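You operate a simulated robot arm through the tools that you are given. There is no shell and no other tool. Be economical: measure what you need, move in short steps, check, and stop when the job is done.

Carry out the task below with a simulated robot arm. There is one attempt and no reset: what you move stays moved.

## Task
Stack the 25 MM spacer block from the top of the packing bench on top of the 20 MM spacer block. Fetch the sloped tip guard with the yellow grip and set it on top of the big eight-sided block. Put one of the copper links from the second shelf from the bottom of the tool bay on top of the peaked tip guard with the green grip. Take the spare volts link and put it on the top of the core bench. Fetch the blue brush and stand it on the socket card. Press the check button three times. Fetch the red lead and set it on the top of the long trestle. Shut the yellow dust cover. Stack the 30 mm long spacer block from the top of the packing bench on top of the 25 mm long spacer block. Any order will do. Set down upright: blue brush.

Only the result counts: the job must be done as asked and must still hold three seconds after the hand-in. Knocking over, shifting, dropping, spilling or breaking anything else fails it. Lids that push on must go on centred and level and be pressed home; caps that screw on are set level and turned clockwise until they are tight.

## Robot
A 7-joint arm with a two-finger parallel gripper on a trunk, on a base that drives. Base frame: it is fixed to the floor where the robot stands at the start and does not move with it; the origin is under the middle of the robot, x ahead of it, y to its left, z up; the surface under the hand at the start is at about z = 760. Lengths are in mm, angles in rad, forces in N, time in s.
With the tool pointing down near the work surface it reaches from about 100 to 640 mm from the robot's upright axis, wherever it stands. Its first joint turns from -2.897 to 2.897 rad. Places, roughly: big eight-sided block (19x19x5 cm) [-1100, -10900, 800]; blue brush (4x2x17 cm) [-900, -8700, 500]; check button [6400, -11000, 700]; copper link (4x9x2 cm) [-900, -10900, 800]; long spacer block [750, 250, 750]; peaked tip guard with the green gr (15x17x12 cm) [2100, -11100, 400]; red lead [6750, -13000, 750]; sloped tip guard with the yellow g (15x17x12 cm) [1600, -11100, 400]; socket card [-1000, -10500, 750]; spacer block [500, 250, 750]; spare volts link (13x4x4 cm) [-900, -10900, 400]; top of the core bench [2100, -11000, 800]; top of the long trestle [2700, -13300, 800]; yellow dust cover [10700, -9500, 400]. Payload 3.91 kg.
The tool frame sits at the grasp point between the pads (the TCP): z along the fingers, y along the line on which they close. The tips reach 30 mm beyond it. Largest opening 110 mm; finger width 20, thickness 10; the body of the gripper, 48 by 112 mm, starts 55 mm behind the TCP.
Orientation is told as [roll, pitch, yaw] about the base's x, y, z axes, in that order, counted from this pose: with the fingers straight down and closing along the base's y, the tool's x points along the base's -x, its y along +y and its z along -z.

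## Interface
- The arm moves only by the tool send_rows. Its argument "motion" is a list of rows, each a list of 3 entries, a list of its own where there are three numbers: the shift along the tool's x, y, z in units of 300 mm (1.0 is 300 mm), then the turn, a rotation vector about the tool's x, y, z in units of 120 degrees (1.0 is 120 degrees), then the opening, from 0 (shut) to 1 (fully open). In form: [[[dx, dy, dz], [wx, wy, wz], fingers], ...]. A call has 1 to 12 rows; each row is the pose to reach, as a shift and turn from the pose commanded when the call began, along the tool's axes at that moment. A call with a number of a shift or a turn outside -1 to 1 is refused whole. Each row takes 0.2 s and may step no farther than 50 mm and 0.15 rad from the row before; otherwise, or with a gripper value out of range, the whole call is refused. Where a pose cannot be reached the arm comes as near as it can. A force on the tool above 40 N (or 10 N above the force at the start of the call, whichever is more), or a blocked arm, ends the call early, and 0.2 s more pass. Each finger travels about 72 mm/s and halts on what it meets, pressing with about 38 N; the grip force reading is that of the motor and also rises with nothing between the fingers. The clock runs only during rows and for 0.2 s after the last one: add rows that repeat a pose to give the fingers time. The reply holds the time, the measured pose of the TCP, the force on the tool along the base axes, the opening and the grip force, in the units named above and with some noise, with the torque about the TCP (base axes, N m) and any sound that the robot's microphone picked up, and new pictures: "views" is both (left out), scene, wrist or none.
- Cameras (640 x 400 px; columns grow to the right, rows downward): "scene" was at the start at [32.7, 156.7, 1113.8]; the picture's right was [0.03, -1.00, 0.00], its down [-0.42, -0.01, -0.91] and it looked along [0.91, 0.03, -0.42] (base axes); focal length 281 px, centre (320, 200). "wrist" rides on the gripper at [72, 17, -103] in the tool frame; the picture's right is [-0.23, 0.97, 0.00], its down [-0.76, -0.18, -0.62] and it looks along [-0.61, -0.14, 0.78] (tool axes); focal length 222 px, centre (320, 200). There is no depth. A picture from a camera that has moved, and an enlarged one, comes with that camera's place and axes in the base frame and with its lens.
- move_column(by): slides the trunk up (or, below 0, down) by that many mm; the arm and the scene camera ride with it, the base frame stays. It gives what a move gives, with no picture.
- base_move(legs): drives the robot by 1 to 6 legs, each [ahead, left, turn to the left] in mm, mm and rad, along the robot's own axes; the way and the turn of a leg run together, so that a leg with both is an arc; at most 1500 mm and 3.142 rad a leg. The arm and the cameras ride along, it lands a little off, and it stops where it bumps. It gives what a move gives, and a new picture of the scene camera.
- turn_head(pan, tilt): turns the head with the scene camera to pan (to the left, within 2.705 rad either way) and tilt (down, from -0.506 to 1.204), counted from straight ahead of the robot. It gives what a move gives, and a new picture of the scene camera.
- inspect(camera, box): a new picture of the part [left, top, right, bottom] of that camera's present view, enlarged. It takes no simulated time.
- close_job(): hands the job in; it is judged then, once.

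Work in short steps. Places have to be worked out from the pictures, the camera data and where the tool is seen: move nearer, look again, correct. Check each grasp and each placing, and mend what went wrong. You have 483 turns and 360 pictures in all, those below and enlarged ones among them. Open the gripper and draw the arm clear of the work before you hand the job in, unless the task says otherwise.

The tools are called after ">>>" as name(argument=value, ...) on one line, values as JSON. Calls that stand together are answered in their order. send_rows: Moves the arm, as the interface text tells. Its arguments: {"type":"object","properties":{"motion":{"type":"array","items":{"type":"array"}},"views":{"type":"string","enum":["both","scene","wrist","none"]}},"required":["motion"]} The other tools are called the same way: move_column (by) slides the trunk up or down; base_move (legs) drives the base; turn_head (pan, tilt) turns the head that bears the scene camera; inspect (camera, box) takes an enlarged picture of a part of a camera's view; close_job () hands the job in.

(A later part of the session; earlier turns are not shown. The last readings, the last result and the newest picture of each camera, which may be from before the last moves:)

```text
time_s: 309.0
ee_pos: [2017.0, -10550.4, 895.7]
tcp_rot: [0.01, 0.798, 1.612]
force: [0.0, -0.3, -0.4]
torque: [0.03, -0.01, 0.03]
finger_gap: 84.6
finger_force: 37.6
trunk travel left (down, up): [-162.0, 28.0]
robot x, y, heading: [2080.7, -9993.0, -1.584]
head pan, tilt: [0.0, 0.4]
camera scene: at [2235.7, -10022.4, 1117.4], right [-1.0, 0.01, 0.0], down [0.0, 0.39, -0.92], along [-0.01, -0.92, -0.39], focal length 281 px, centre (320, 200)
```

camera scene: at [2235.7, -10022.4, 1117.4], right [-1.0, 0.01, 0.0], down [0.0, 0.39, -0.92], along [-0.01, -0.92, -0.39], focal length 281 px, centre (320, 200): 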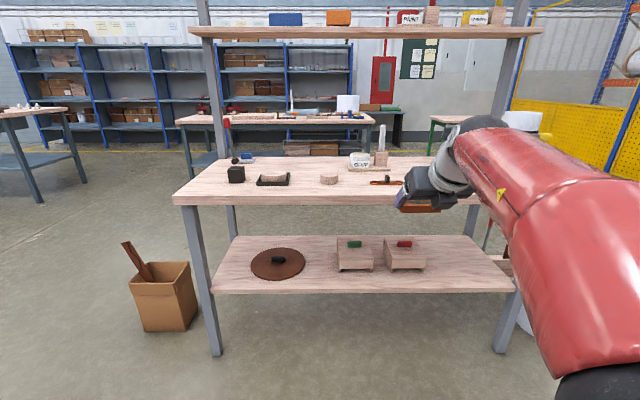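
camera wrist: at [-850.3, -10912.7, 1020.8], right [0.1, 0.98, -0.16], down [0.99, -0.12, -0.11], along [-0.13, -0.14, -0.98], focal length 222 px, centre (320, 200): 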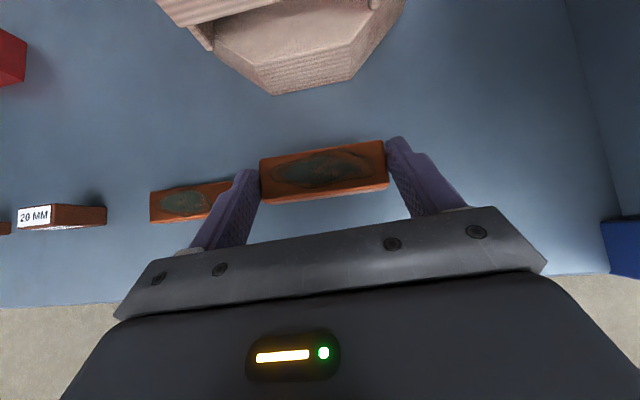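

Correct heading, shift left 62, lower the trunk, and drop the tool to z≈560; then look at the green guard.

>>> base_move(legs=[[200, 60, 0.013]])

>>> move_column(by=-160)

>>> send_rows(motion=[[[-0.11, 0, 0.11], [0, 0, 0], 0], [[-0.22, 0, 0.22], [0, 0, 0], 0], [[-0.33, 0, 0.33], [0, 0, 0], 0], [[-0.4, 0, 0.4], [0, 0, 0], 0], [[-0.4, 0, 0.4], [0, 0, 0], 0]])

>>> inspect(camera="scene", box=[240, 200, 460, 320])

```text
time_s: 310.6
ee_pos: [2086.6, -10746.4, 894.9]
tcp_rot: [0.011, 0.798, 1.627]
force: [-0.9, -0.3, -1.7]
torque: [0.04, 0.01, 0.01]
finger_gap: 84.1
finger_force: 38.5
trunk travel left (down, up): [-162.0, 28.0]
robot x, y, heading: [2140.7, -10185.4, -1.569]
head pan, tilt: [0.0, 0.4]
camera scene: at [2295.8, -10214.3, 1117.4], right [-1.0, -0.01, 0.0], down [0.0, 0.39, -0.92], along [0.01, -0.92, -0.39], focal length 281 px, centre (320, 200)
```

scene: 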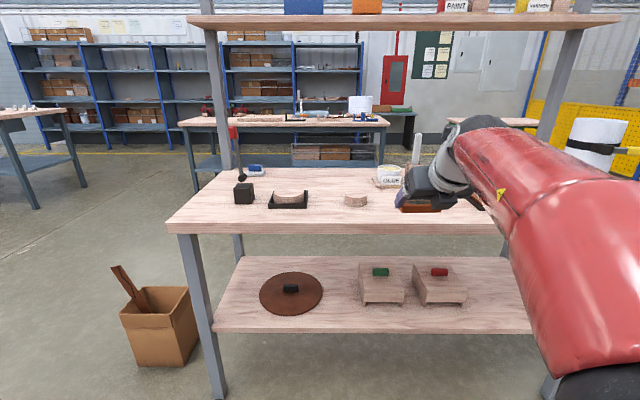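

```text
time_s: 312.4
ee_pos: [2085.4, -10745.9, 736.3]
tcp_rot: [0.009, 0.797, 1.629]
force: [0.3, 0.0, -1.9]
torque: [0.03, 0.0, -0.02]
finger_gap: 84.2
finger_force: 37.8
trunk travel left (down, up): [-2.0, 188.0]
robot x, y, heading: [2142.6, -10179.8, -1.565]
head pan, tilt: [0.0, 0.4]
```

```text
time_s: 313.6
ee_pos: [2084.9, -10747.3, 564.6]
tcp_rot: [0.01, 0.798, 1.628]
force: [0.1, -0.6, -1.8]
torque: [0.02, 0.03, 0.0]
finger_gap: 84.3
finger_force: 37.9
trunk travel left (down, up): [-2.0, 188.0]
robot x, y, heading: [2144.0, -10182.8, -1.564]
head pan, tilt: [0.0, 0.4]
camera scene: at [2295.8, -10214.3, 957.4], right [-1.0, -0.01, 0.0], down [0.0, 0.39, -0.92], along [0.01, -0.92, -0.39], focal length 281 px, centre (320, 200)
camera wrist: at [2067.7, -10724.2, 688.8], right [-0.98, 0.11, -0.16], down [0.13, 0.99, -0.11], along [0.14, -0.13, -0.98], focal length 222 px, centre (320, 200)
```

scene: 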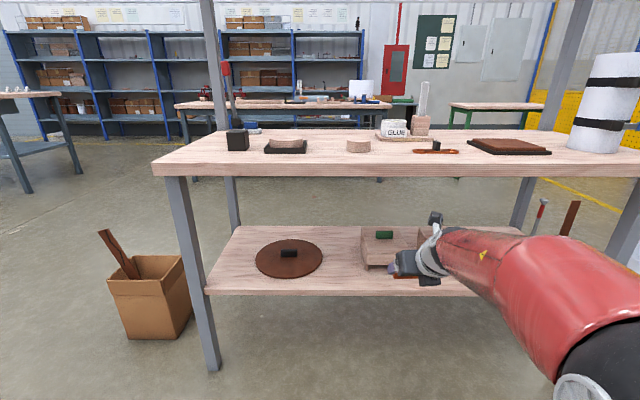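
wrist: 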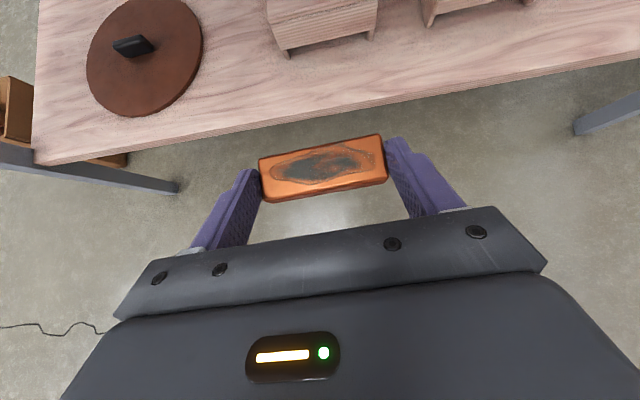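

```text
2.91 times, centred on (350, 260) of scene
camera zoom: at [2295.8, -10214.3, 957.4], right [-1.0, -0.01, 0.0], down [0.0, 0.39, -0.92], along [0.01, -0.92, -0.39], focal length 817 px, centre (233, 26)
```

zoom: 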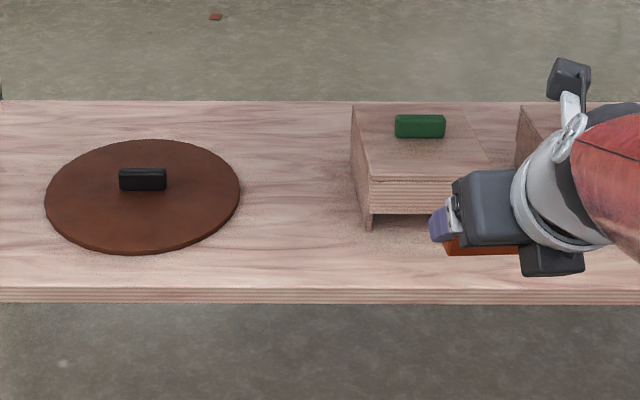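

Lower 40 mm more and drive 190 mm closer for a wrist view of the green guard.

>>> send_rows(motion=[[[-0.05, 0, 0.05], [0, 0, 0], 0], [[-0.093, 0, 0.093], [0, 0, 0], 0], [[-0.093, 0, 0.093], [0, 0, 0], 0]], views="none")

>>> base_move(legs=[[190, 0, 0]])

>>> send_rows(motion=[[[0, 0, 0], [0, 0, 0], 0]], views="wrist")

>>> inspect(camera="scene", box=[260, 220, 460, 330])

```text
time_s: 314.4
ee_pos: [2084.1, -10748.7, 525.3]
tcp_rot: [0.01, 0.796, 1.628]
force: [0.1, -0.2, -2.0]
torque: [0.02, 0.03, 0.0]
finger_gap: 84.2
finger_force: 37.6
trunk travel left (down, up): [-2.0, 188.0]
robot x, y, heading: [2139.8, -10180.9, -1.558]
head pan, tilt: [0.0, 0.4]
```

```text
time_s: 316.0
ee_pos: [2085.5, -10941.0, 526.4]
tcp_rot: [0.01, 0.798, 1.629]
force: [0.0, 0.1, -2.2]
torque: [0.07, 0.01, -0.01]
finger_gap: 84.1
finger_force: 37.9
trunk travel left (down, up): [-2.0, 188.0]
robot x, y, heading: [2142.7, -10375.4, -1.561]
head pan, tilt: [0.0, 0.4]
camera scene: at [2297.3, -10406.8, 957.4], right [-1.0, -0.01, 0.0], down [0.0, 0.39, -0.92], along [0.01, -0.92, -0.39], focal length 281 px, centre (320, 200)
```

scene: 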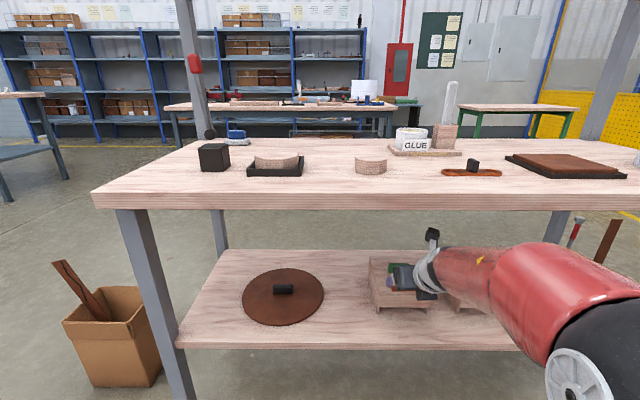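

```text
time_s: 316.4
ee_pos: [2087.4, -10940.9, 526.5]
tcp_rot: [0.011, 0.796, 1.63]
force: [-0.4, 0.1, -2.3]
torque: [-0.03, 0.02, 0.01]
finger_gap: 84.2
finger_force: 37.8
trunk travel left (down, up): [-2.0, 188.0]
robot x, y, heading: [2142.8, -10373.1, -1.557]
head pan, tilt: [0.0, 0.4]
camera wrist: at [2069.9, -10917.8, 650.9], right [-0.98, 0.11, -0.16], down [0.13, 0.99, -0.11], along [0.14, -0.13, -0.98], focal length 222 px, centre (320, 200)
```

wrist: 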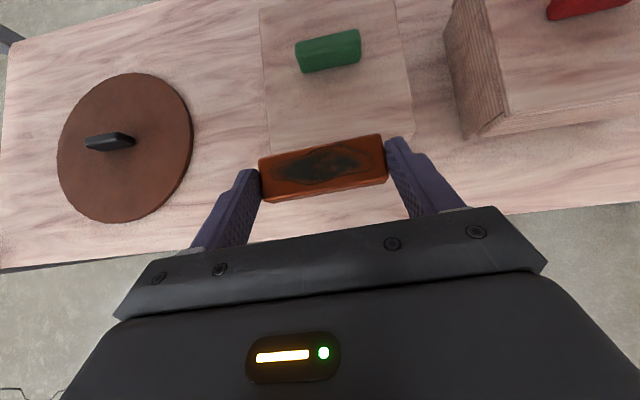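

```text
3.20 times, centred on (360, 275) of scene
camera zoom: at [2297.3, -10406.8, 957.4], right [-1.0, -0.01, 0.0], down [0.0, 0.39, -0.92], along [0.01, -0.92, -0.39], focal length 899 px, centre (192, -40)
```

zoom: 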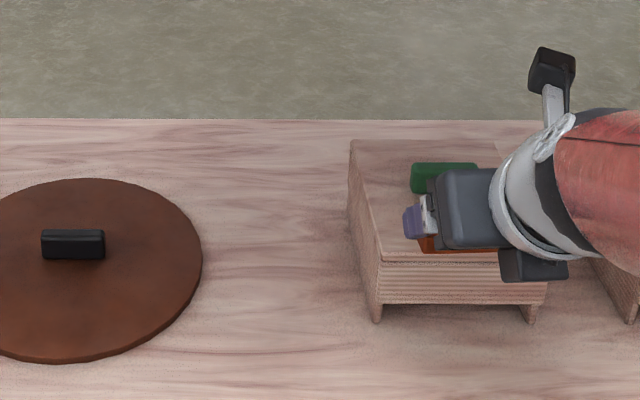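

Target: copper link centre at ≈(2073,-11040) on the guard's top in front of the green grip. Lower 25 mm, then base ahead 84, right 15.

>>> send_rows(motion=[[[-0.03, 0, 0.03], [0, 0, 0], 0], [[-0.058, 0, 0.058], [0, 0, 0], 0], [[-0.058, 0, 0.058], [0, 0, 0], 0]], views="none")

>>> base_move(legs=[[82, -15, 0]])

>>> send_rows(motion=[[[0, 0, 0], [0, 0, 0], 0]], views="wrist")

>>> inspect(camera="scene", box=[300, 240, 480, 350])

```text
time_s: 317.2
ee_pos: [2086.9, -10941.2, 500.3]
tcp_rot: [0.011, 0.797, 1.63]
force: [-0.2, -0.2, -2.0]
torque: [0.07, -0.01, 0.01]
finger_gap: 84.4
finger_force: 38.3
trunk travel left (down, up): [-2.0, 188.0]
robot x, y, heading: [2143.5, -10381.0, -1.561]
head pan, tilt: [0.0, 0.4]
```

```text
time_s: 318.3
ee_pos: [2071.9, -11025.1, 500.7]
tcp_rot: [0.011, 0.797, 1.629]
force: [0.0, 0.5, -2.8]
torque: [0.06, -0.05, 0.0]
finger_gap: 84.5
finger_force: 38.0
trunk travel left (down, up): [-2.0, 188.0]
robot x, y, heading: [2127.8, -10458.4, -1.562]
head pan, tilt: [0.0, 0.4]
camera scene: at [2282.8, -10490.7, 957.4], right [-1.0, -0.01, 0.0], down [0.0, 0.39, -0.92], along [0.01, -0.92, -0.39], focal length 281 px, centre (320, 200)
```

scene: 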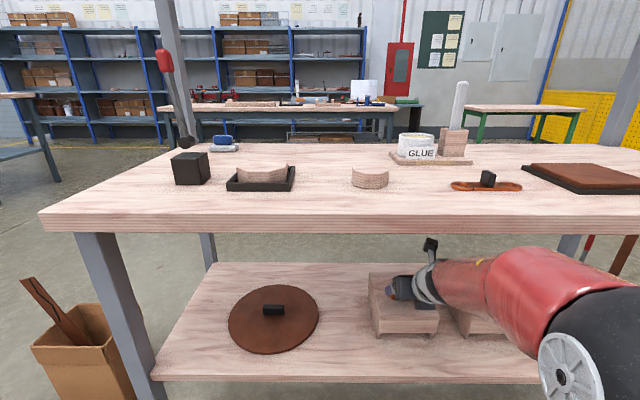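

```text
time_s: 318.7
ee_pos: [2073.1, -11023.4, 500.5]
tcp_rot: [0.009, 0.797, 1.631]
force: [0.0, 0.6, -3.0]
torque: [0.01, 0.03, -0.04]
finger_gap: 84.1
finger_force: 38.2
trunk travel left (down, up): [-2.0, 188.0]
robot x, y, heading: [2127.5, -10458.1, -1.563]
head pan, tilt: [0.0, 0.4]
camera wrist: at [2055.6, -11001.3, 626.0], right [-0.98, 0.11, -0.16], down [0.13, 0.99, -0.11], along [0.14, -0.13, -0.98], focal length 222 px, centre (320, 200)
```

wrist: 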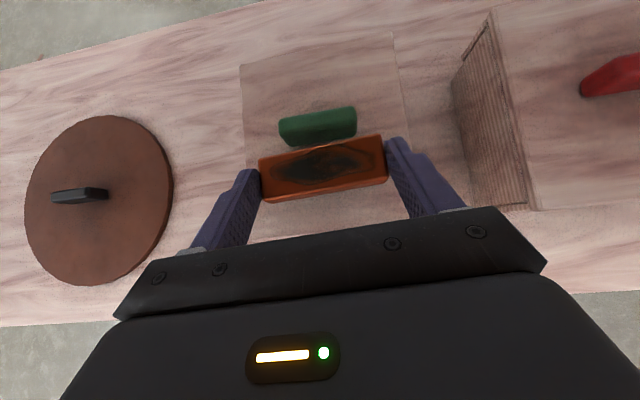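

```text
3.56 times, centred on (390, 295) of scene
camera zoom: at [2282.8, -10490.7, 957.4], right [-1.0, -0.01, 0.0], down [0.0, 0.39, -0.92], along [0.01, -0.92, -0.39], focal length 999 px, centre (71, -138)
```

zoom: 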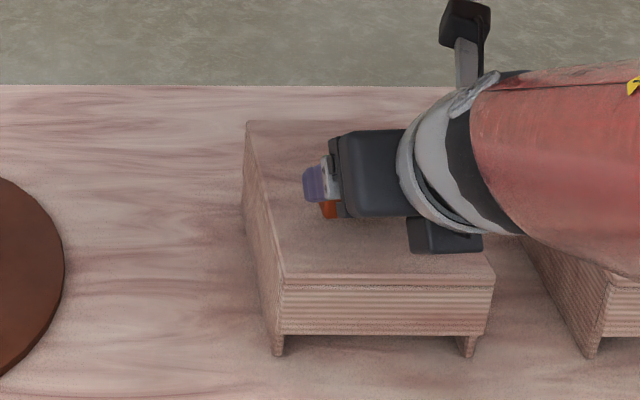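

Link centre ≈ y -11040, clear of the bar. Lower 22 mm then in small steps to contact.

>>> send_rows(motion=[[[-0.03, 0, 0.029], [0, 0, 0], 0], [[-0.052, 0, 0.051], [0, 0, 0], 0], [[-0.052, 0, 0.051], [0, 0, 0], 0]], views="none")

>>> send_rows(motion=[[[-0.0095, 0, 0.0093], [0, 0, 0], 0], [[-0.0095, 0, 0.0093], [0, 0, 0], 0]], views="none")

>>> send_rows(motion=[[[-0.0072, 0, 0.007], [0, 0, 0], 0], [[-0.0072, 0, 0.007], [0, 0, 0], 0]], views="wrist")

```text
time_s: 319.5
ee_pos: [2072.6, -11024.1, 478.7]
tcp_rot: [0.011, 0.796, 1.63]
force: [-0.4, -0.7, -1.6]
torque: [0.06, 0.02, 0.01]
finger_gap: 84.1
finger_force: 37.9
trunk travel left (down, up): [-2.0, 188.0]
robot x, y, heading: [2129.0, -10457.4, -1.562]
head pan, tilt: [0.0, 0.4]
```

```text
time_s: 320.1
ee_pos: [2071.5, -11025.5, 478.4]
tcp_rot: [0.011, 0.803, 1.631]
force: [-1.3, 2.4, 19.6]
torque: [0.04, -0.51, -0.07]
finger_gap: 84.4
finger_force: 38.4
trunk travel left (down, up): [-2.0, 188.0]
robot x, y, heading: [2128.1, -10459.3, -1.56]
head pan, tilt: [0.0, 0.4]
```

```text
time_s: 320.7
ee_pos: [2073.5, -11025.2, 473.8]
tcp_rot: [0.013, 0.803, 1.634]
force: [-1.5, -2.2, 31.6]
torque: [-0.57, -0.06, 0.1]
finger_gap: 84.8
finger_force: 37.9
trunk travel left (down, up): [-2.0, 188.0]
robot x, y, heading: [2129.6, -10456.1, -1.562]
head pan, tilt: [0.0, 0.4]
camera wrist: at [2055.8, -11000.9, 600.2], right [-0.98, 0.11, -0.15], down [0.13, 0.99, -0.12], along [0.14, -0.13, -0.98], focal length 222 px, centre (320, 200)
```

wrist: 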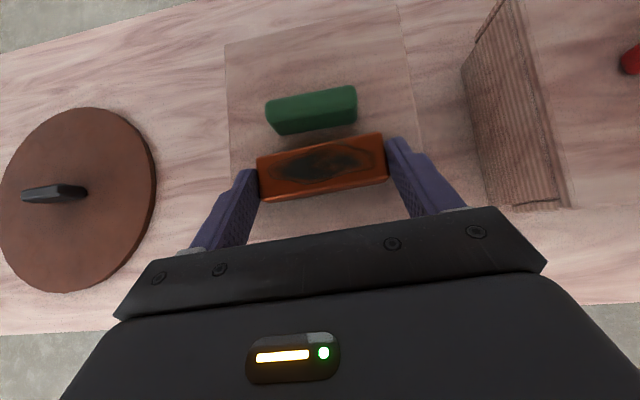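

In contact. Ease 3 mm and open, then withdraw along the tool axis.

>>> send_rows(motion=[[[0.0072, 0, -0.007], [0, 0, 0], 0], [[0.0072, 0, -0.007], [0, 0, 0], 0.8], [[0.0072, 0, -0.007], [0, 0, 0], 0.9], [[0.0072, 0, -0.007], [0, 0, 0], 1], [[0.0072, 0, -0.05], [0, 0, 0], 1], [[0.0072, 0, -0.15], [0, 0, 0], 1]], views="wrist")

```text
time_s: 322.1
ee_pos: [2070.9, -10993.4, 504.9]
tcp_rot: [0.013, 0.795, 1.633]
force: [0.3, 0.6, -0.5]
torque: [0.03, 0.01, 0.03]
finger_gap: 110.2
finger_force: 0.1
trunk travel left (down, up): [-2.0, 188.0]
robot x, y, heading: [2131.9, -10461.5, -1.56]
head pan, tilt: [0.0, 0.4]
camera wrist: at [2053.5, -10970.1, 630.2], right [-0.98, 0.11, -0.16], down [0.12, 0.99, -0.11], along [0.14, -0.13, -0.98], focal length 222 px, centre (320, 200)
```

wrist: 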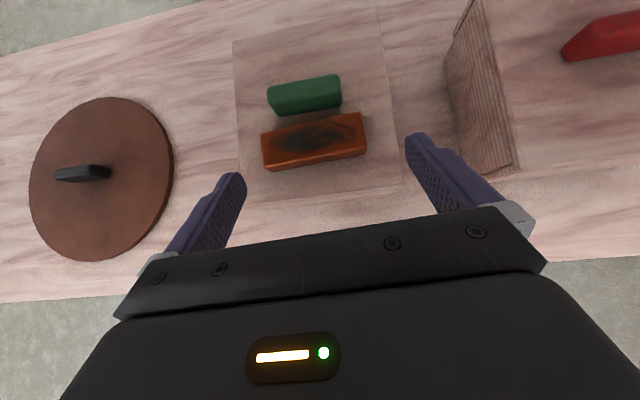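

Back out and verify.

>>> base_move(legs=[[-330, 0, 0]])

>>> inspect(camera="scene", box=[300, 200, 480, 300])

```text
time_s: 324.3
ee_pos: [2068.0, -10660.1, 505.2]
tcp_rot: [0.01, 0.798, 1.632]
force: [0.1, -0.3, 0.4]
torque: [-0.03, -0.01, -0.03]
finger_gap: 109.9
finger_force: 0.1
trunk travel left (down, up): [-2.0, 188.0]
robot x, y, heading: [2119.8, -10124.0, -1.563]
head pan, tilt: [0.0, 0.4]
camera scene: at [2279.6, -10156.5, 957.4], right [-1.0, -0.01, 0.0], down [0.0, 0.39, -0.92], along [0.01, -0.92, -0.39], focal length 281 px, centre (320, 200)
```

scene: 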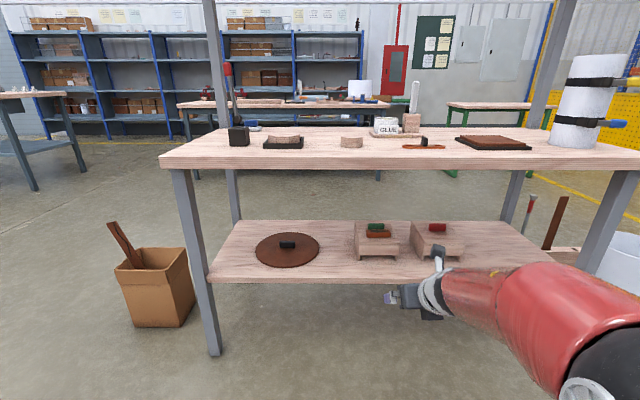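

```text
3.56 times, centred on (390, 250) of scene
camera zoom: at [2279.6, -10156.5, 957.4], right [-1.0, -0.01, 0.0], down [0.0, 0.39, -0.92], along [0.01, -0.92, -0.39], focal length 999 px, centre (71, 22)
```

zoom: 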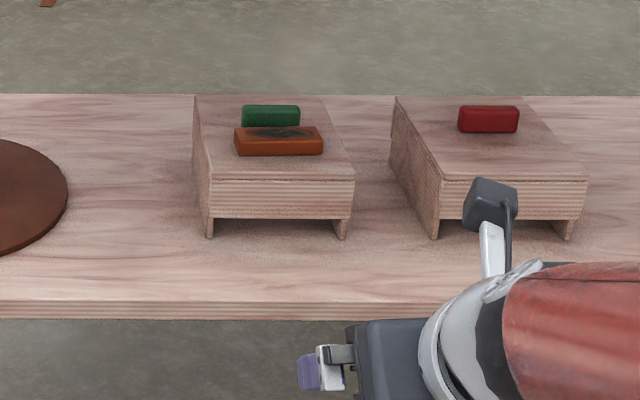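

Copper link rests on the green-grip guard. Next the check button at (6400,-11000). Raise the trunk, turn to face +x and look.

>>> move_column(by=160)

>>> base_move(legs=[[-150, 0, 0], [0, 0, 1.563]])

>>> turn_head(pan=-0.2, tilt=0.2)

```text
time_s: 326.1
ee_pos: [2067.7, -10659.8, 665.3]
tcp_rot: [0.012, 0.796, 1.631]
force: [-0.2, -0.5, -0.3]
torque: [0.02, -0.02, 0.0]
finger_gap: 110.0
finger_force: 0.0
trunk travel left (down, up): [-162.0, 28.0]
robot x, y, heading: [2124.3, -10127.1, -1.562]
head pan, tilt: [0.0, 0.4]
```

```text
time_s: 331.3
ee_pos: [2657.3, -10042.5, 666.5]
tcp_rot: [0.012, 0.796, -3.098]
force: [-0.1, -1.3, -1.1]
torque: [0.01, -0.04, 0.0]
finger_gap: 110.1
finger_force: 0.0
trunk travel left (down, up): [-162.0, 28.0]
robot x, y, heading: [2123.5, -9974.9, -0.007]
head pan, tilt: [0.0, 0.4]
camera scene: at [2157.7, -9822.1, 1117.4], right [-0.01, -1.0, 0.0], down [-0.39, 0.0, -0.92], along [0.92, -0.01, -0.39], focal length 281 px, centre (320, 200)
```

scene: 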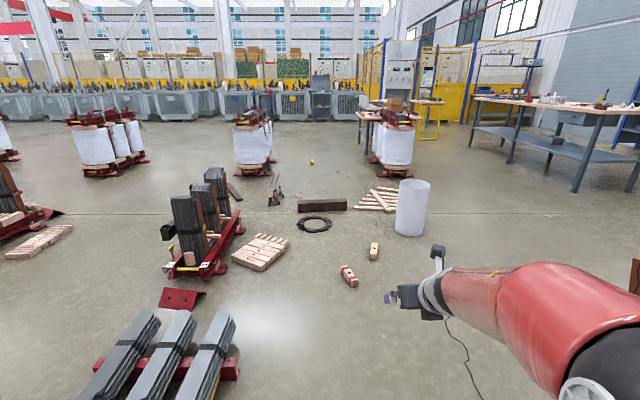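

```text
time_s: 332.0
ee_pos: [2656.6, -10042.8, 666.8]
tcp_rot: [0.01, 0.798, -3.098]
force: [-0.3, 0.2, -0.1]
torque: [-0.01, 0.0, -0.01]
finger_gap: 110.0
finger_force: 0.1
trunk travel left (down, up): [-162.0, 28.0]
robot x, y, heading: [2125.6, -9973.6, -0.003]
head pan, tilt: [-0.201, 0.201]
camera scene: at [2156.3, -9840.7, 1135.9], right [-0.21, -0.98, 0.0], down [-0.2, 0.04, -0.98], along [0.96, -0.2, -0.2], focal length 281 px, centre (320, 200)
```

scene: 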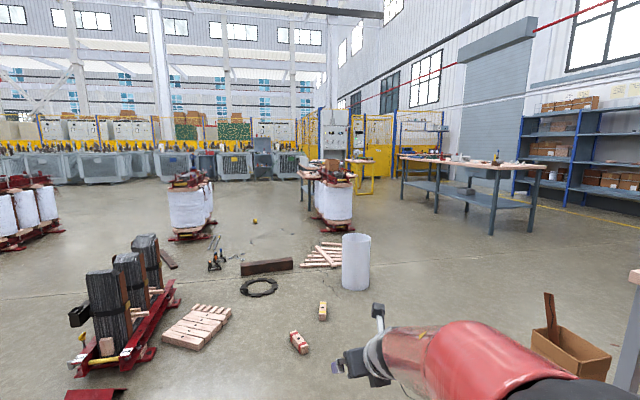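

Floor clutter ahead: boxes at (3480,-10020), cylinder (4180,-10560), carton (3020–3250, y<-11290). I weave: ahead to x≈3100, right to y≈-10970, then on.

>>> base_move(legs=[[975, 0, 0], [0, -995, 0]])

>>> turn_head(pan=0.0, tilt=0.4)

```text
time_s: 340.8
ee_pos: [3654.3, -10851.4, 664.9]
tcp_rot: [0.013, 0.799, -3.077]
force: [-0.9, -0.3, -0.5]
torque: [0.01, -0.02, -0.04]
finger_gap: 110.0
finger_force: 0.0
trunk travel left (down, up): [-162.0, 28.0]
robot x, y, heading: [3122.1, -10796.8, 0.01]
head pan, tilt: [-0.201, 0.201]
stopped in leg 2: the robot was blocked; the commanded pose is now the measured one
camera scene: at [3150.7, -10659.0, 1135.9], right [-0.19, -0.98, 0.0], down [-0.2, 0.04, -0.98], along [0.96, -0.18, -0.2], focal length 281 px, centre (320, 200)
```

scene: 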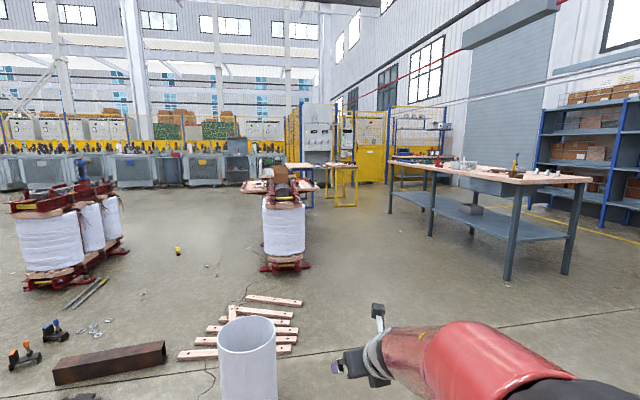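

```text
time_s: 341.5
ee_pos: [3655.6, -10851.6, 665.8]
tcp_rot: [0.011, 0.798, -3.077]
force: [0.1, 0.5, -0.7]
torque: [0.01, -0.01, -0.05]
finger_gap: 110.2
finger_force: 0.0
trunk travel left (down, up): [-162.0, 28.0]
robot x, y, heading: [3119.8, -10795.1, 0.007]
head pan, tilt: [0.0, 0.4]
camera scene: at [3151.8, -10640.5, 1117.5], right [0.01, -1.0, 0.0], down [-0.39, 0.0, -0.92], along [0.92, 0.01, -0.39], focal length 281 px, centre (320, 200)
```

scene: 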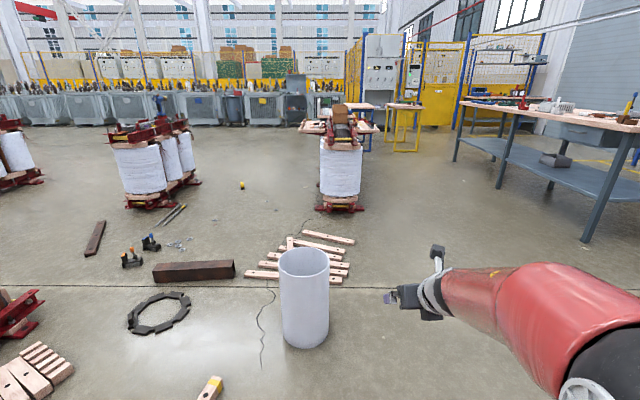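

The base was blocked at y≈-10797; look to the right to see what it met.

>>> turn_head(pan=-1.6, tilt=0.75)

```text
time_s: 343.2
ee_pos: [3655.4, -10851.8, 665.1]
tcp_rot: [0.01, 0.798, -3.078]
force: [0.8, -0.8, -0.7]
torque: [-0.02, 0.01, -0.04]
finger_gap: 110.1
finger_force: 0.1
trunk travel left (down, up): [-162.0, 28.0]
robot x, y, heading: [3117.6, -10800.2, 0.008]
head pan, tilt: [-1.6, 0.75]
camera scene: at [3057.7, -10724.3, 1086.3], right [-1.0, 0.02, 0.0], down [0.01, 0.68, -0.73], along [-0.01, -0.73, -0.68], focal length 281 px, centre (320, 200)
```

scene: 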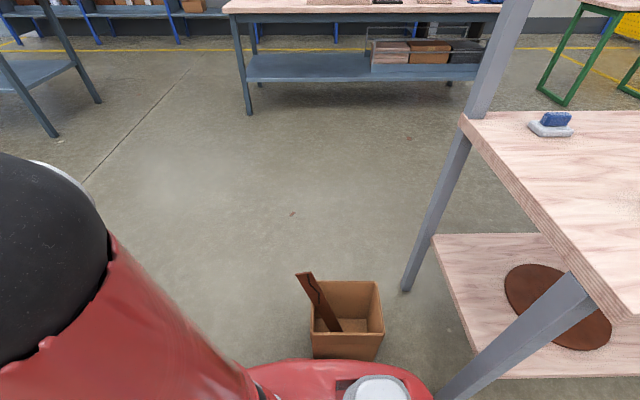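

I touched the carton. Move away to the left and re-measure whether it moved.

>>> base_move(legs=[[0, 350, 0]])

>>> inspect(camera="scene", box=[260, 180, 460, 330])

```text
time_s: 345.4
ee_pos: [3651.6, -10505.6, 664.8]
tcp_rot: [0.01, 0.797, -3.084]
force: [-0.8, -0.3, 0.7]
torque: [-0.01, -0.03, 0.03]
finger_gap: 110.1
finger_force: 0.0
trunk travel left (down, up): [-162.0, 28.0]
robot x, y, heading: [3114.8, -10446.8, -0.001]
head pan, tilt: [-1.6, 0.75]
camera scene: at [3055.1, -10376.0, 1086.3], right [-1.0, 0.02, 0.0], down [0.02, 0.68, -0.73], along [-0.02, -0.73, -0.68], focal length 281 px, centre (320, 200)
```

scene: 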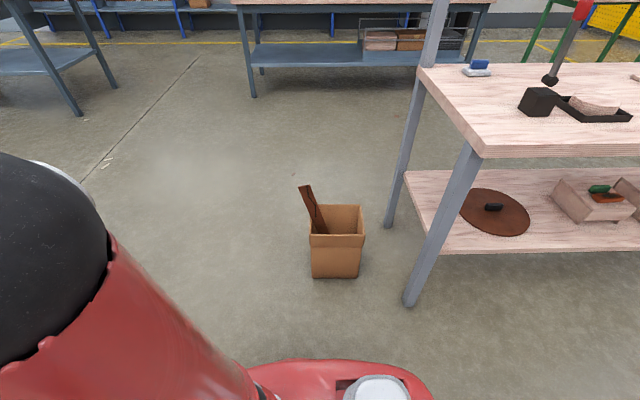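

```text
2.67 times, centred on (360, 255) of scene
camera zoom: at [3055.1, -10376.0, 1086.3], right [-1.0, 0.02, 0.0], down [0.02, 0.68, -0.73], along [-0.02, -0.73, -0.68], focal length 749 px, centre (213, 53)
```

zoom: 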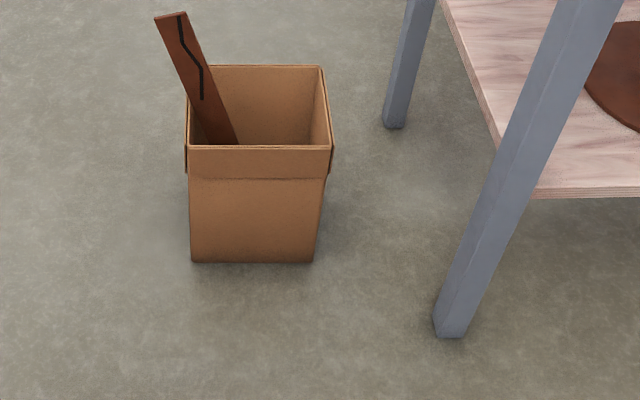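

The carton is where it was (front y≈-11041). Go ahead 330, right 740, then ahead ~1500 along y≈-11190.

>>> base_move(legs=[[335, 0, 0], [0, -740, 0], [1400, 0, 0]])

>>> turn_head(pan=0.0, tilt=0.3)

```text
time_s: 357.8
ee_pos: [5375.7, -11253.6, 665.4]
tcp_rot: [0.01, 0.798, -3.091]
force: [0.5, -0.6, 0.1]
torque: [0.03, -0.02, -0.03]
finger_gap: 109.7
finger_force: 0.0
trunk travel left (down, up): [-162.0, 28.0]
robot x, y, heading: [4843.5, -11189.9, -0.006]
head pan, tilt: [-1.6, 0.75]
camera scene: at [4780.6, -11119.4, 1086.3], right [-1.0, 0.03, 0.0], down [0.02, 0.68, -0.73], along [-0.02, -0.73, -0.68], focal length 281 px, centre (320, 200)
```

scene: 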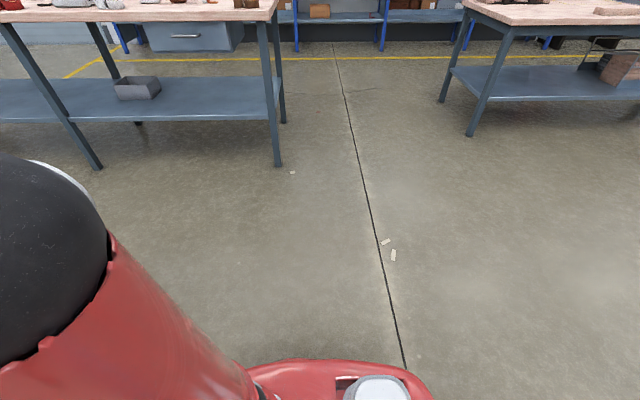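

```text
time_s: 359.5
ee_pos: [5376.5, -11254.2, 665.5]
tcp_rot: [0.011, 0.796, -3.091]
force: [0.1, 0.6, 0.1]
torque: [-0.01, 0.0, 0.01]
finger_gap: 110.0
finger_force: 0.0
trunk travel left (down, up): [-162.0, 28.0]
robot x, y, heading: [4843.4, -11193.7, -0.003]
head pan, tilt: [0.0, 0.3]
camera scene: at [4876.5, -11036.7, 1126.6], right [0.0, -1.0, 0.0], down [-0.3, 0.0, -0.96], along [0.96, 0.0, -0.3], focal length 281 px, centre (320, 200)
```

scene: 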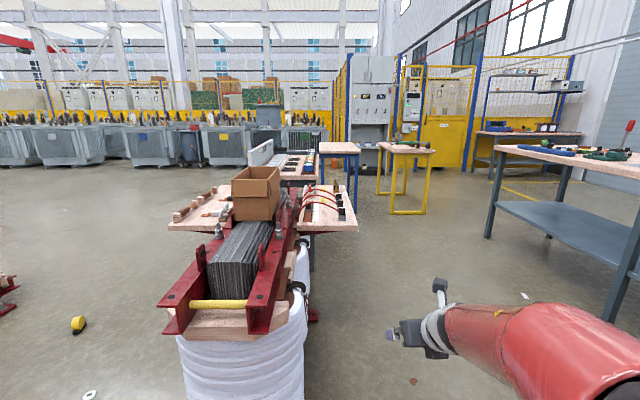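

>>> inspect(camera="scene", box=[160, 130, 450, 260])

```text
2.21 times, centred on (305, 195) of scene
camera zoom: at [4876.5, -11036.7, 1126.6], right [0.0, -1.0, 0.0], down [-0.3, 0.0, -0.96], along [0.96, 0.0, -0.3], focal length 620 px, centre (353, 211)
```

zoom: 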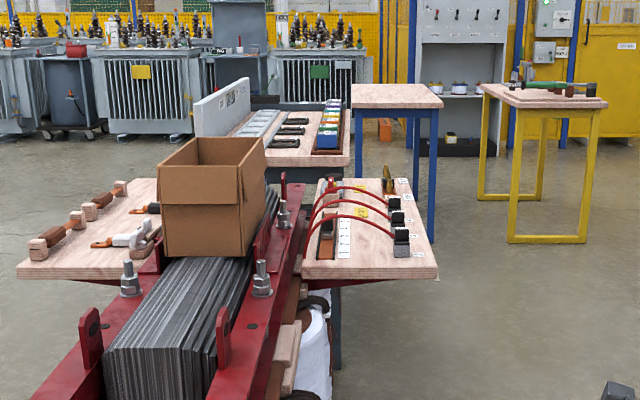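

The bench with the board is behind the transformer. Drive right 400 and ahead 1400, then look left.

>>> base_move(legs=[[0, -450, 0], [1450, 0, 0]])

>>> turn_head(pan=1.4, tilt=0.4)

```text
time_s: 369.0
ee_pos: [6825.7, -11691.7, 665.8]
tcp_rot: [0.01, 0.797, -3.084]
force: [0.0, 0.8, 1.0]
torque: [-0.02, 0.01, 0.02]
finger_gap: 110.0
finger_force: 0.0
trunk travel left (down, up): [-162.0, 28.0]
robot x, y, heading: [6292.4, -11631.5, 0.009]
head pan, tilt: [0.0, 0.3]
camera scene: at [6324.8, -11477.5, 1126.7], right [0.01, -1.0, 0.0], down [-0.3, 0.0, -0.96], along [0.96, 0.01, -0.3], focal length 281 px, centre (320, 200)
```

scene: 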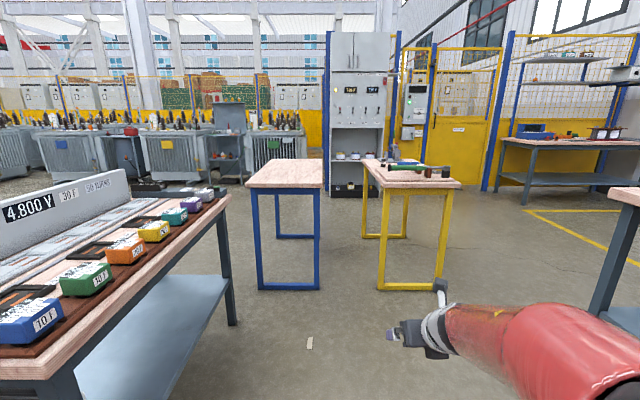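

```text
time_s: 370.5
ee_pos: [6825.1, -11690.6, 666.6]
tcp_rot: [0.011, 0.798, -3.085]
force: [-0.5, 0.7, 0.5]
torque: [0.01, 0.0, 0.0]
finger_gap: 110.1
finger_force: 0.1
trunk travel left (down, up): [-162.0, 28.0]
robot x, y, heading: [6291.7, -11632.1, 0.005]
head pan, tilt: [1.4, 0.4]
camera scene: at [6246.7, -11386.7, 1117.4], right [0.99, -0.17, 0.0], down [-0.06, -0.38, -0.92], along [0.15, 0.91, -0.39], focal length 281 px, centre (320, 200)
```

scene: 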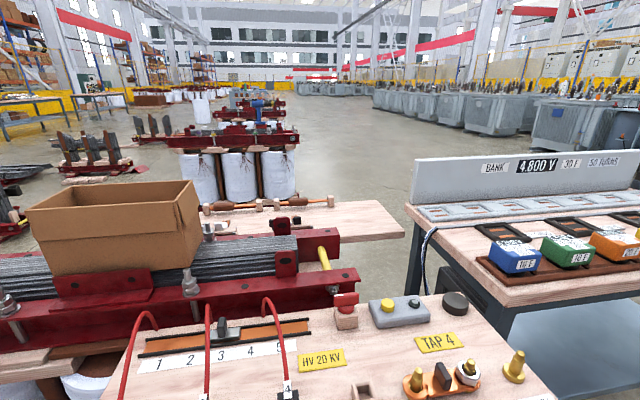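

>>> inspect(camera="scene", box=[110, 260, 560, 400])

>>> inspect(camera="scene", box=[320, 270, 490, 370])

```text
1.42 times, centred on (335, 330) of scene
camera zoom: at [6246.7, -11386.7, 1117.4], right [0.99, -0.17, 0.0], down [-0.06, -0.38, -0.92], along [0.15, 0.91, -0.39], focal length 400 px, centre (299, 15)
```

zoom: 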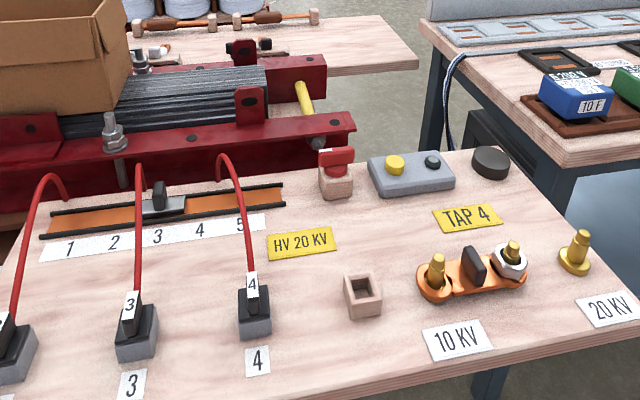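

```text
3.76 times, centred on (405, 320) of scene
camera zoom: at [6246.7, -11386.7, 1117.4], right [0.99, -0.17, 0.0], down [-0.06, -0.38, -0.92], along [0.15, 0.91, -0.39], focal length 1058 px, centre (0, -252)
```

zoom: 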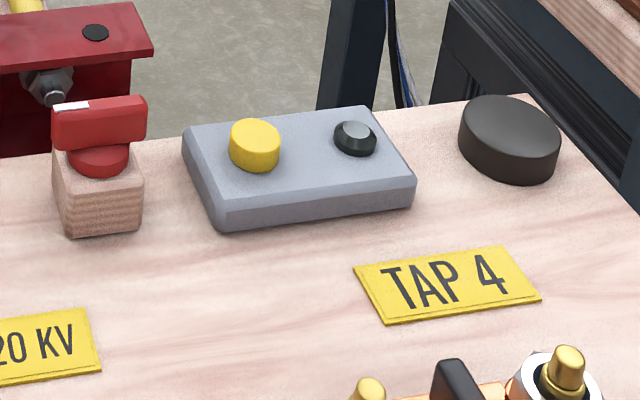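

The check button is the yellow button on the gray box (with a lamp). First raise the tool, close the fingers and point it straight down; shift away a bit before turning to face +y.

>>> base_move(legs=[[60, -150, 0]])

>>> send_rows(motion=[[[0.1, 0, -0.1], [0, -0.06, 0], 0.5], [[0.18, 0, -0.22], [0, -0.12, 0], 0], [[0.25, 0, -0.34], [0, -0.18, 0], 0], [[0.33, 0, -0.46], [0, -0.24, 0], 0], [[0.4, 0, -0.56], [0, -0.3, 0], 0], [[0.45, 0, -0.66], [0, -0.36, 0], 0], [[0.45, 0, -0.7], [0, -0.38, 0], 0], [[0.45, 0, -0.7], [0, -0.38, 0], 0]], views="none")

>>> base_move(legs=[[0, 0, 1.566]])

>>> turn_head(pan=0.0, tilt=0.5)

```text
time_s: 371.9
ee_pos: [6885.8, -11845.4, 665.9]
tcp_rot: [0.012, 0.798, -3.086]
force: [0.3, -0.9, 0.1]
torque: [-0.05, 0.01, 0.01]
finger_gap: 110.2
finger_force: 0.0
trunk travel left (down, up): [-162.0, 28.0]
robot x, y, heading: [6352.3, -11784.0, -0.002]
head pan, tilt: [1.4, 0.4]
camera scene: at [6308.6, -11537.7, 1117.4], right [0.99, -0.17, 0.0], down [-0.07, -0.38, -0.92], along [0.16, 0.91, -0.39], focal length 281 px, centre (320, 200)
```

scene: 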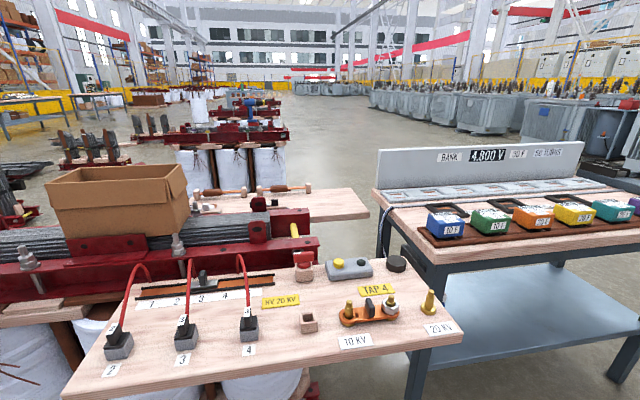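

```text
time_s: 373.7
ee_pos: [6830.4, -11845.8, 906.8]
tcp_rot: [0.009, 0.001, -3.096]
force: [-0.5, -0.5, -0.2]
torque: [-0.04, 0.03, -0.02]
finger_gap: 0.0
finger_force: 38.4
trunk travel left (down, up): [-162.0, 28.0]
robot x, y, heading: [6351.0, -11780.0, 0.001]
head pan, tilt: [1.4, 0.4]
```

```text
time_s: 378.0
ee_pos: [6408.5, -11303.2, 906.5]
tcp_rot: [0.009, 0.002, -1.513]
force: [0.2, 1.0, 0.0]
torque: [0.02, 0.0, 0.01]
finger_gap: 0.0
finger_force: 37.6
trunk travel left (down, up): [-162.0, 28.0]
robot x, y, heading: [6350.4, -11783.0, 1.589]
head pan, tilt: [1.4, 0.4]
camera scene: at [6108.7, -11830.6, 1117.4], right [0.15, 0.99, 0.0], down [0.38, -0.06, -0.92], along [-0.91, 0.14, -0.39], focal length 281 px, centre (320, 200)
```

scene: 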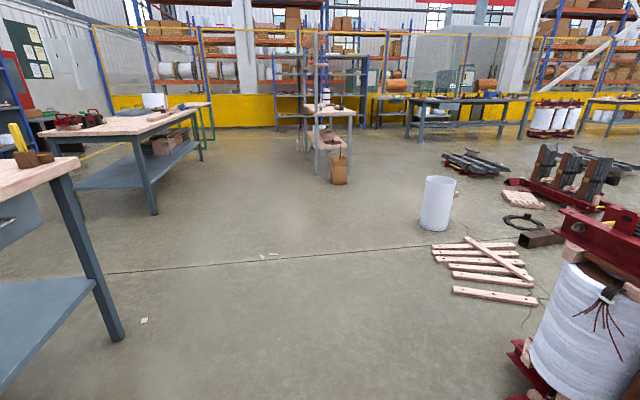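

```text
time_s: 379.5
ee_pos: [6408.6, -11304.7, 907.3]
tcp_rot: [0.009, 0.003, -1.511]
force: [0.3, -0.3, 0.7]
torque: [-0.01, 0.0, -0.02]
finger_gap: 0.0
finger_force: 37.6
trunk travel left (down, up): [-162.0, 28.0]
robot x, y, heading: [6353.9, -11783.7, 1.586]
head pan, tilt: [0.0, 0.499]
camera scene: at [6198.8, -11754.0, 1108.2], right [1.0, 0.02, 0.0], down [0.01, -0.48, -0.88], along [-0.01, 0.88, -0.48], focal length 281 px, centre (320, 200)
```

scene: 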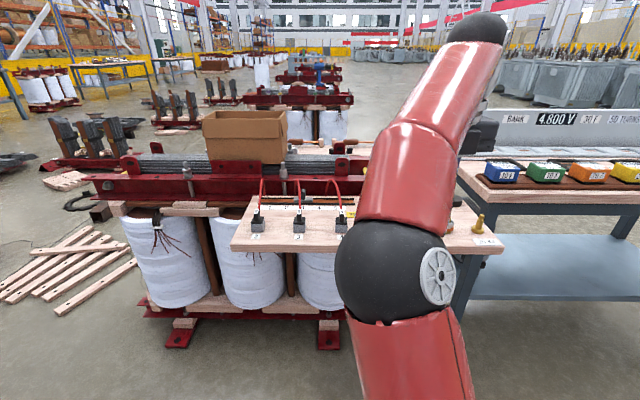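

Button triangulated at ≈ (6450,-10982,711). Drive ahead 240 and right 42.

>>> base_move(legs=[[240, -45, -0.015]])

>>> send_rows(motion=[[[0, 0, 0.1], [0, 0, 0], 0], [[0, 0, 0.2], [0, 0, 0], 0], [[0, 0, 0.2], [0, 0, 0], 0]])

```text
time_s: 381.3
ee_pos: [6457.2, -11067.5, 907.7]
tcp_rot: [0.008, 0.004, -1.524]
force: [-0.2, -0.2, -0.2]
torque: [0.01, -0.04, 0.02]
finger_gap: 0.0
finger_force: 37.5
trunk travel left (down, up): [-162.0, 28.0]
robot x, y, heading: [6396.9, -11546.2, 1.573]
head pan, tilt: [0.0, 0.499]
camera scene: at [6242.4, -11515.2, 1108.2], right [1.0, 0.0, 0.0], down [0.0, -0.48, -0.88], along [0.0, 0.88, -0.48], focal length 281 px, centre (320, 200)
```

scene: 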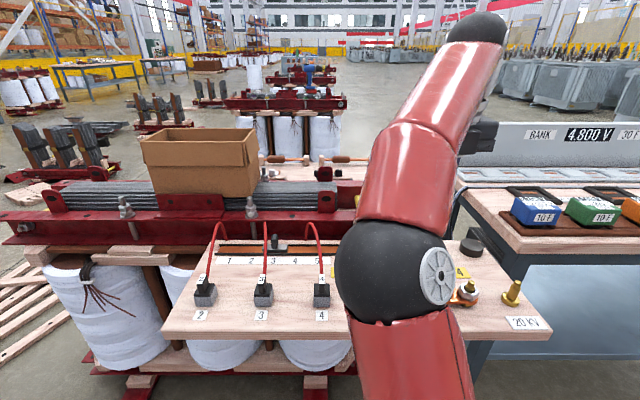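

```text
time_s: 382.1
ee_pos: [6457.7, -11067.3, 845.2]
tcp_rot: [0.008, 0.001, -1.524]
force: [0.5, 0.5, 0.3]
torque: [-0.03, -0.02, -0.01]
finger_gap: 0.0
finger_force: 37.0
trunk travel left (down, up): [-162.0, 28.0]
robot x, y, heading: [6395.7, -11546.1, 1.57]
head pan, tilt: [0.0, 0.499]
camera scene: at [6242.4, -11515.2, 1108.2], right [1.0, 0.0, 0.0], down [0.0, -0.48, -0.88], along [0.0, 0.88, -0.48], focal length 281 px, centre (320, 200)
camera wrist: at [6469.3, -10994.1, 950.4], right [0.98, -0.18, 0.01], down [-0.15, -0.77, 0.62], along [-0.11, -0.61, -0.78], focal length 222 px, centre (320, 200)
```

scene: 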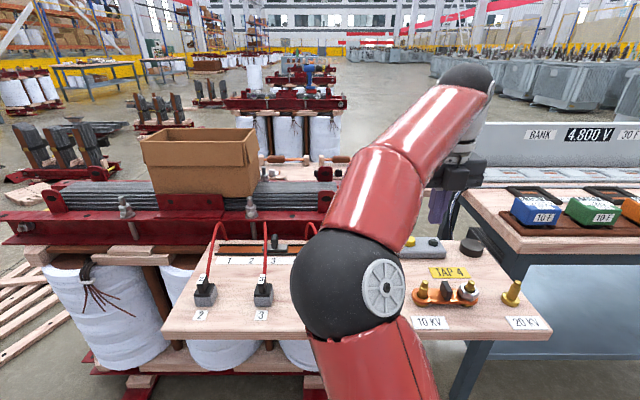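
wrist: 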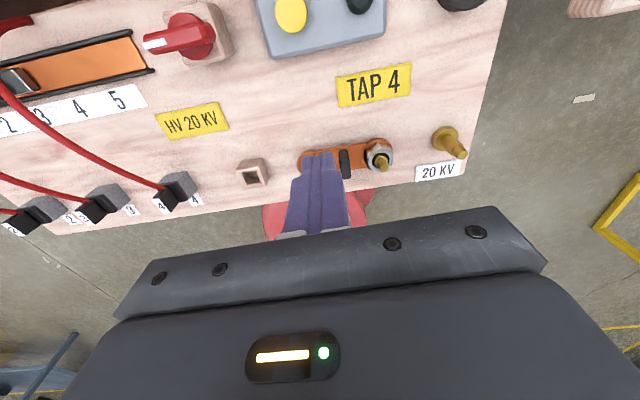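

Wrist ray confirms button at (6449,-10982). Move above it.

>>> send_rows(motion=[[[0.14, -0.008, 0], [0, 0, 0], 0], [[0.284, -0.0157, 0], [0, 0, 0], 0], [[0.284, -0.0157, 0.1], [0, 0, 0], 0], [[0.284, -0.0157, 0.1], [0, 0, 0], 0]])

>>> inspect(camera="scene", box=[360, 180, 500, 290])

```text
time_s: 383.1
ee_pos: [6447.5, -10981.4, 816.3]
tcp_rot: [0.007, 0.003, -1.523]
force: [0.7, 0.2, 0.1]
torque: [0.0, 0.01, -0.01]
finger_gap: 0.0
finger_force: 37.1
trunk travel left (down, up): [-162.0, 28.0]
robot x, y, heading: [6396.6, -11545.5, 1.577]
head pan, tilt: [0.0, 0.499]
camera scene: at [6242.4, -11515.2, 1108.2], right [1.0, 0.0, 0.0], down [0.0, -0.48, -0.88], along [0.0, 0.88, -0.48], focal length 281 px, centre (320, 200)
camera wrist: at [6461.2, -10908.3, 921.5], right [0.98, -0.18, 0.01], down [-0.15, -0.77, 0.62], along [-0.11, -0.61, -0.78], focal length 222 px, centre (320, 200)
```

scene: 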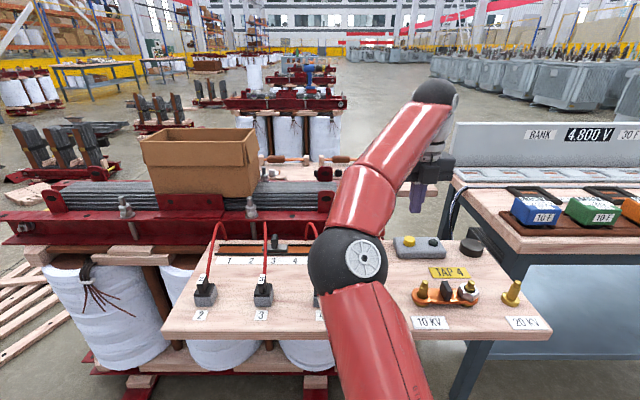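
wrist: 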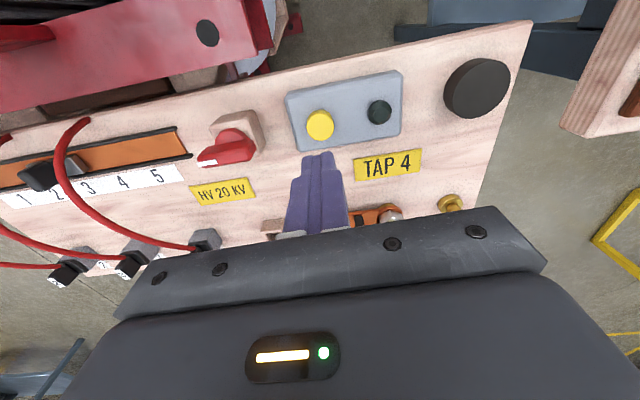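

```text
3.64 times, centred on (430, 235) of scene
camera zoom: at [6242.4, -11515.2, 1108.2], right [1.0, 0.0, 0.0], down [0.0, -0.48, -0.88], along [0.0, 0.88, -0.48], focal length 1021 px, centre (-80, 73)
```

zoom: 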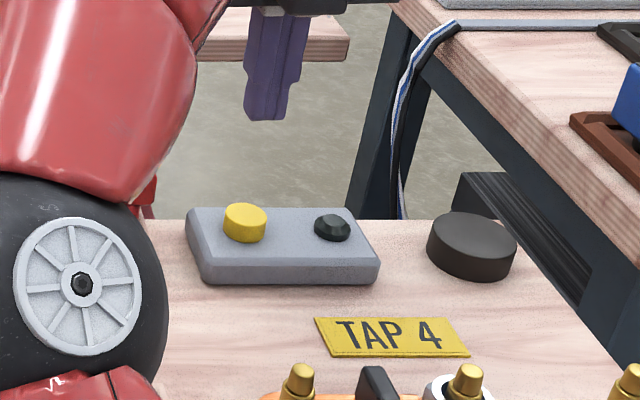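

Button top ≈ 712 at (6447.6,-10982); the tool is right above. Descend near it.

>>> send_rows(motion=[[[0, 0, 0.1], [0, 0, 0], 0], [[0, 0, 0.2], [0, 0, 0], 0], [[0, 0, 0.22], [0, 0, 0], 0]], views="none")

>>> inspect(camera="scene", box=[360, 180, 500, 290])

```text
time_s: 383.9
ee_pos: [6449.9, -10980.9, 748.3]
tcp_rot: [0.008, 0.001, -1.524]
force: [0.0, -0.4, 0.0]
torque: [-0.02, -0.01, -0.01]
finger_gap: 0.1
finger_force: 38.1
trunk travel left (down, up): [-162.0, 28.0]
robot x, y, heading: [6399.7, -11548.4, 1.577]
head pan, tilt: [0.0, 0.499]
```

```text
3.64 times, centred on (430, 235) of scene
camera zoom: at [6242.4, -11515.1, 1108.3], right [1.0, 0.0, 0.0], down [0.0, -0.48, -0.88], along [0.0, 0.88, -0.48], focal length 1021 px, centre (-80, 73)
```

zoom: 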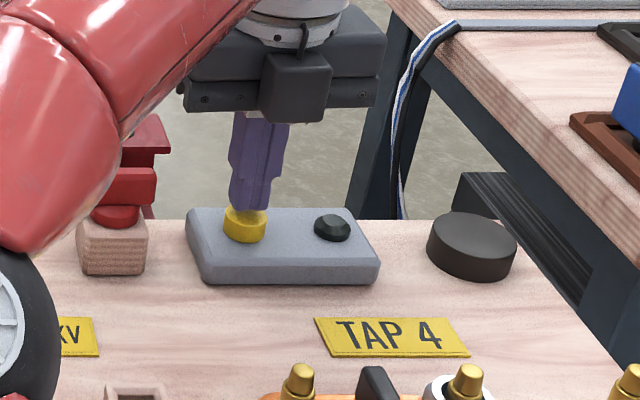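

Tips are just over the button. Press down in small steps, first press.

>>> send_rows(motion=[[[0, 0, 0.012], [0, 0, 0], 0], [[0, 0, 0.024], [0, 0, 0], 0], [[0, 0, 0.032], [0, 0, 0], 0]], views="none")

>>> inspect(camera="scene", box=[360, 180, 500, 290])

```text
time_s: 384.7
ee_pos: [6450.0, -10981.6, 742.4]
tcp_rot: [0.008, 0.003, -1.522]
force: [-0.2, 2.6, 2.6]
torque: [0.05, 0.02, 0.01]
finger_gap: 0.0
finger_force: 37.4
trunk travel left (down, up): [-162.0, 28.0]
robot x, y, heading: [6396.7, -11547.7, 1.573]
head pan, tilt: [0.0, 0.499]
heard: click
```

```text
3.64 times, centred on (430, 235) of scene
camera zoom: at [6242.3, -11515.2, 1108.3], right [1.0, 0.0, 0.0], down [0.0, -0.48, -0.88], along [0.0, 0.88, -0.48], focal length 1021 px, centre (-80, 73)
```

zoom: 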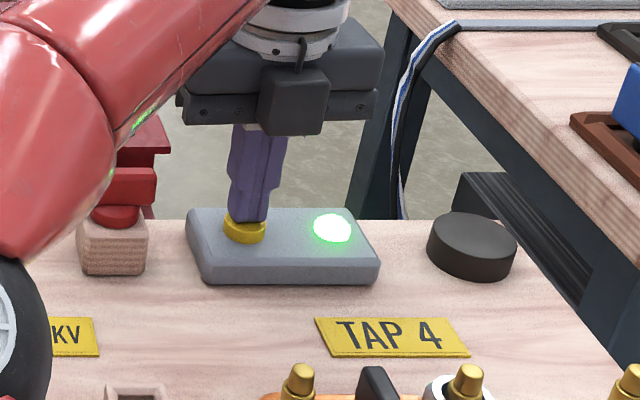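

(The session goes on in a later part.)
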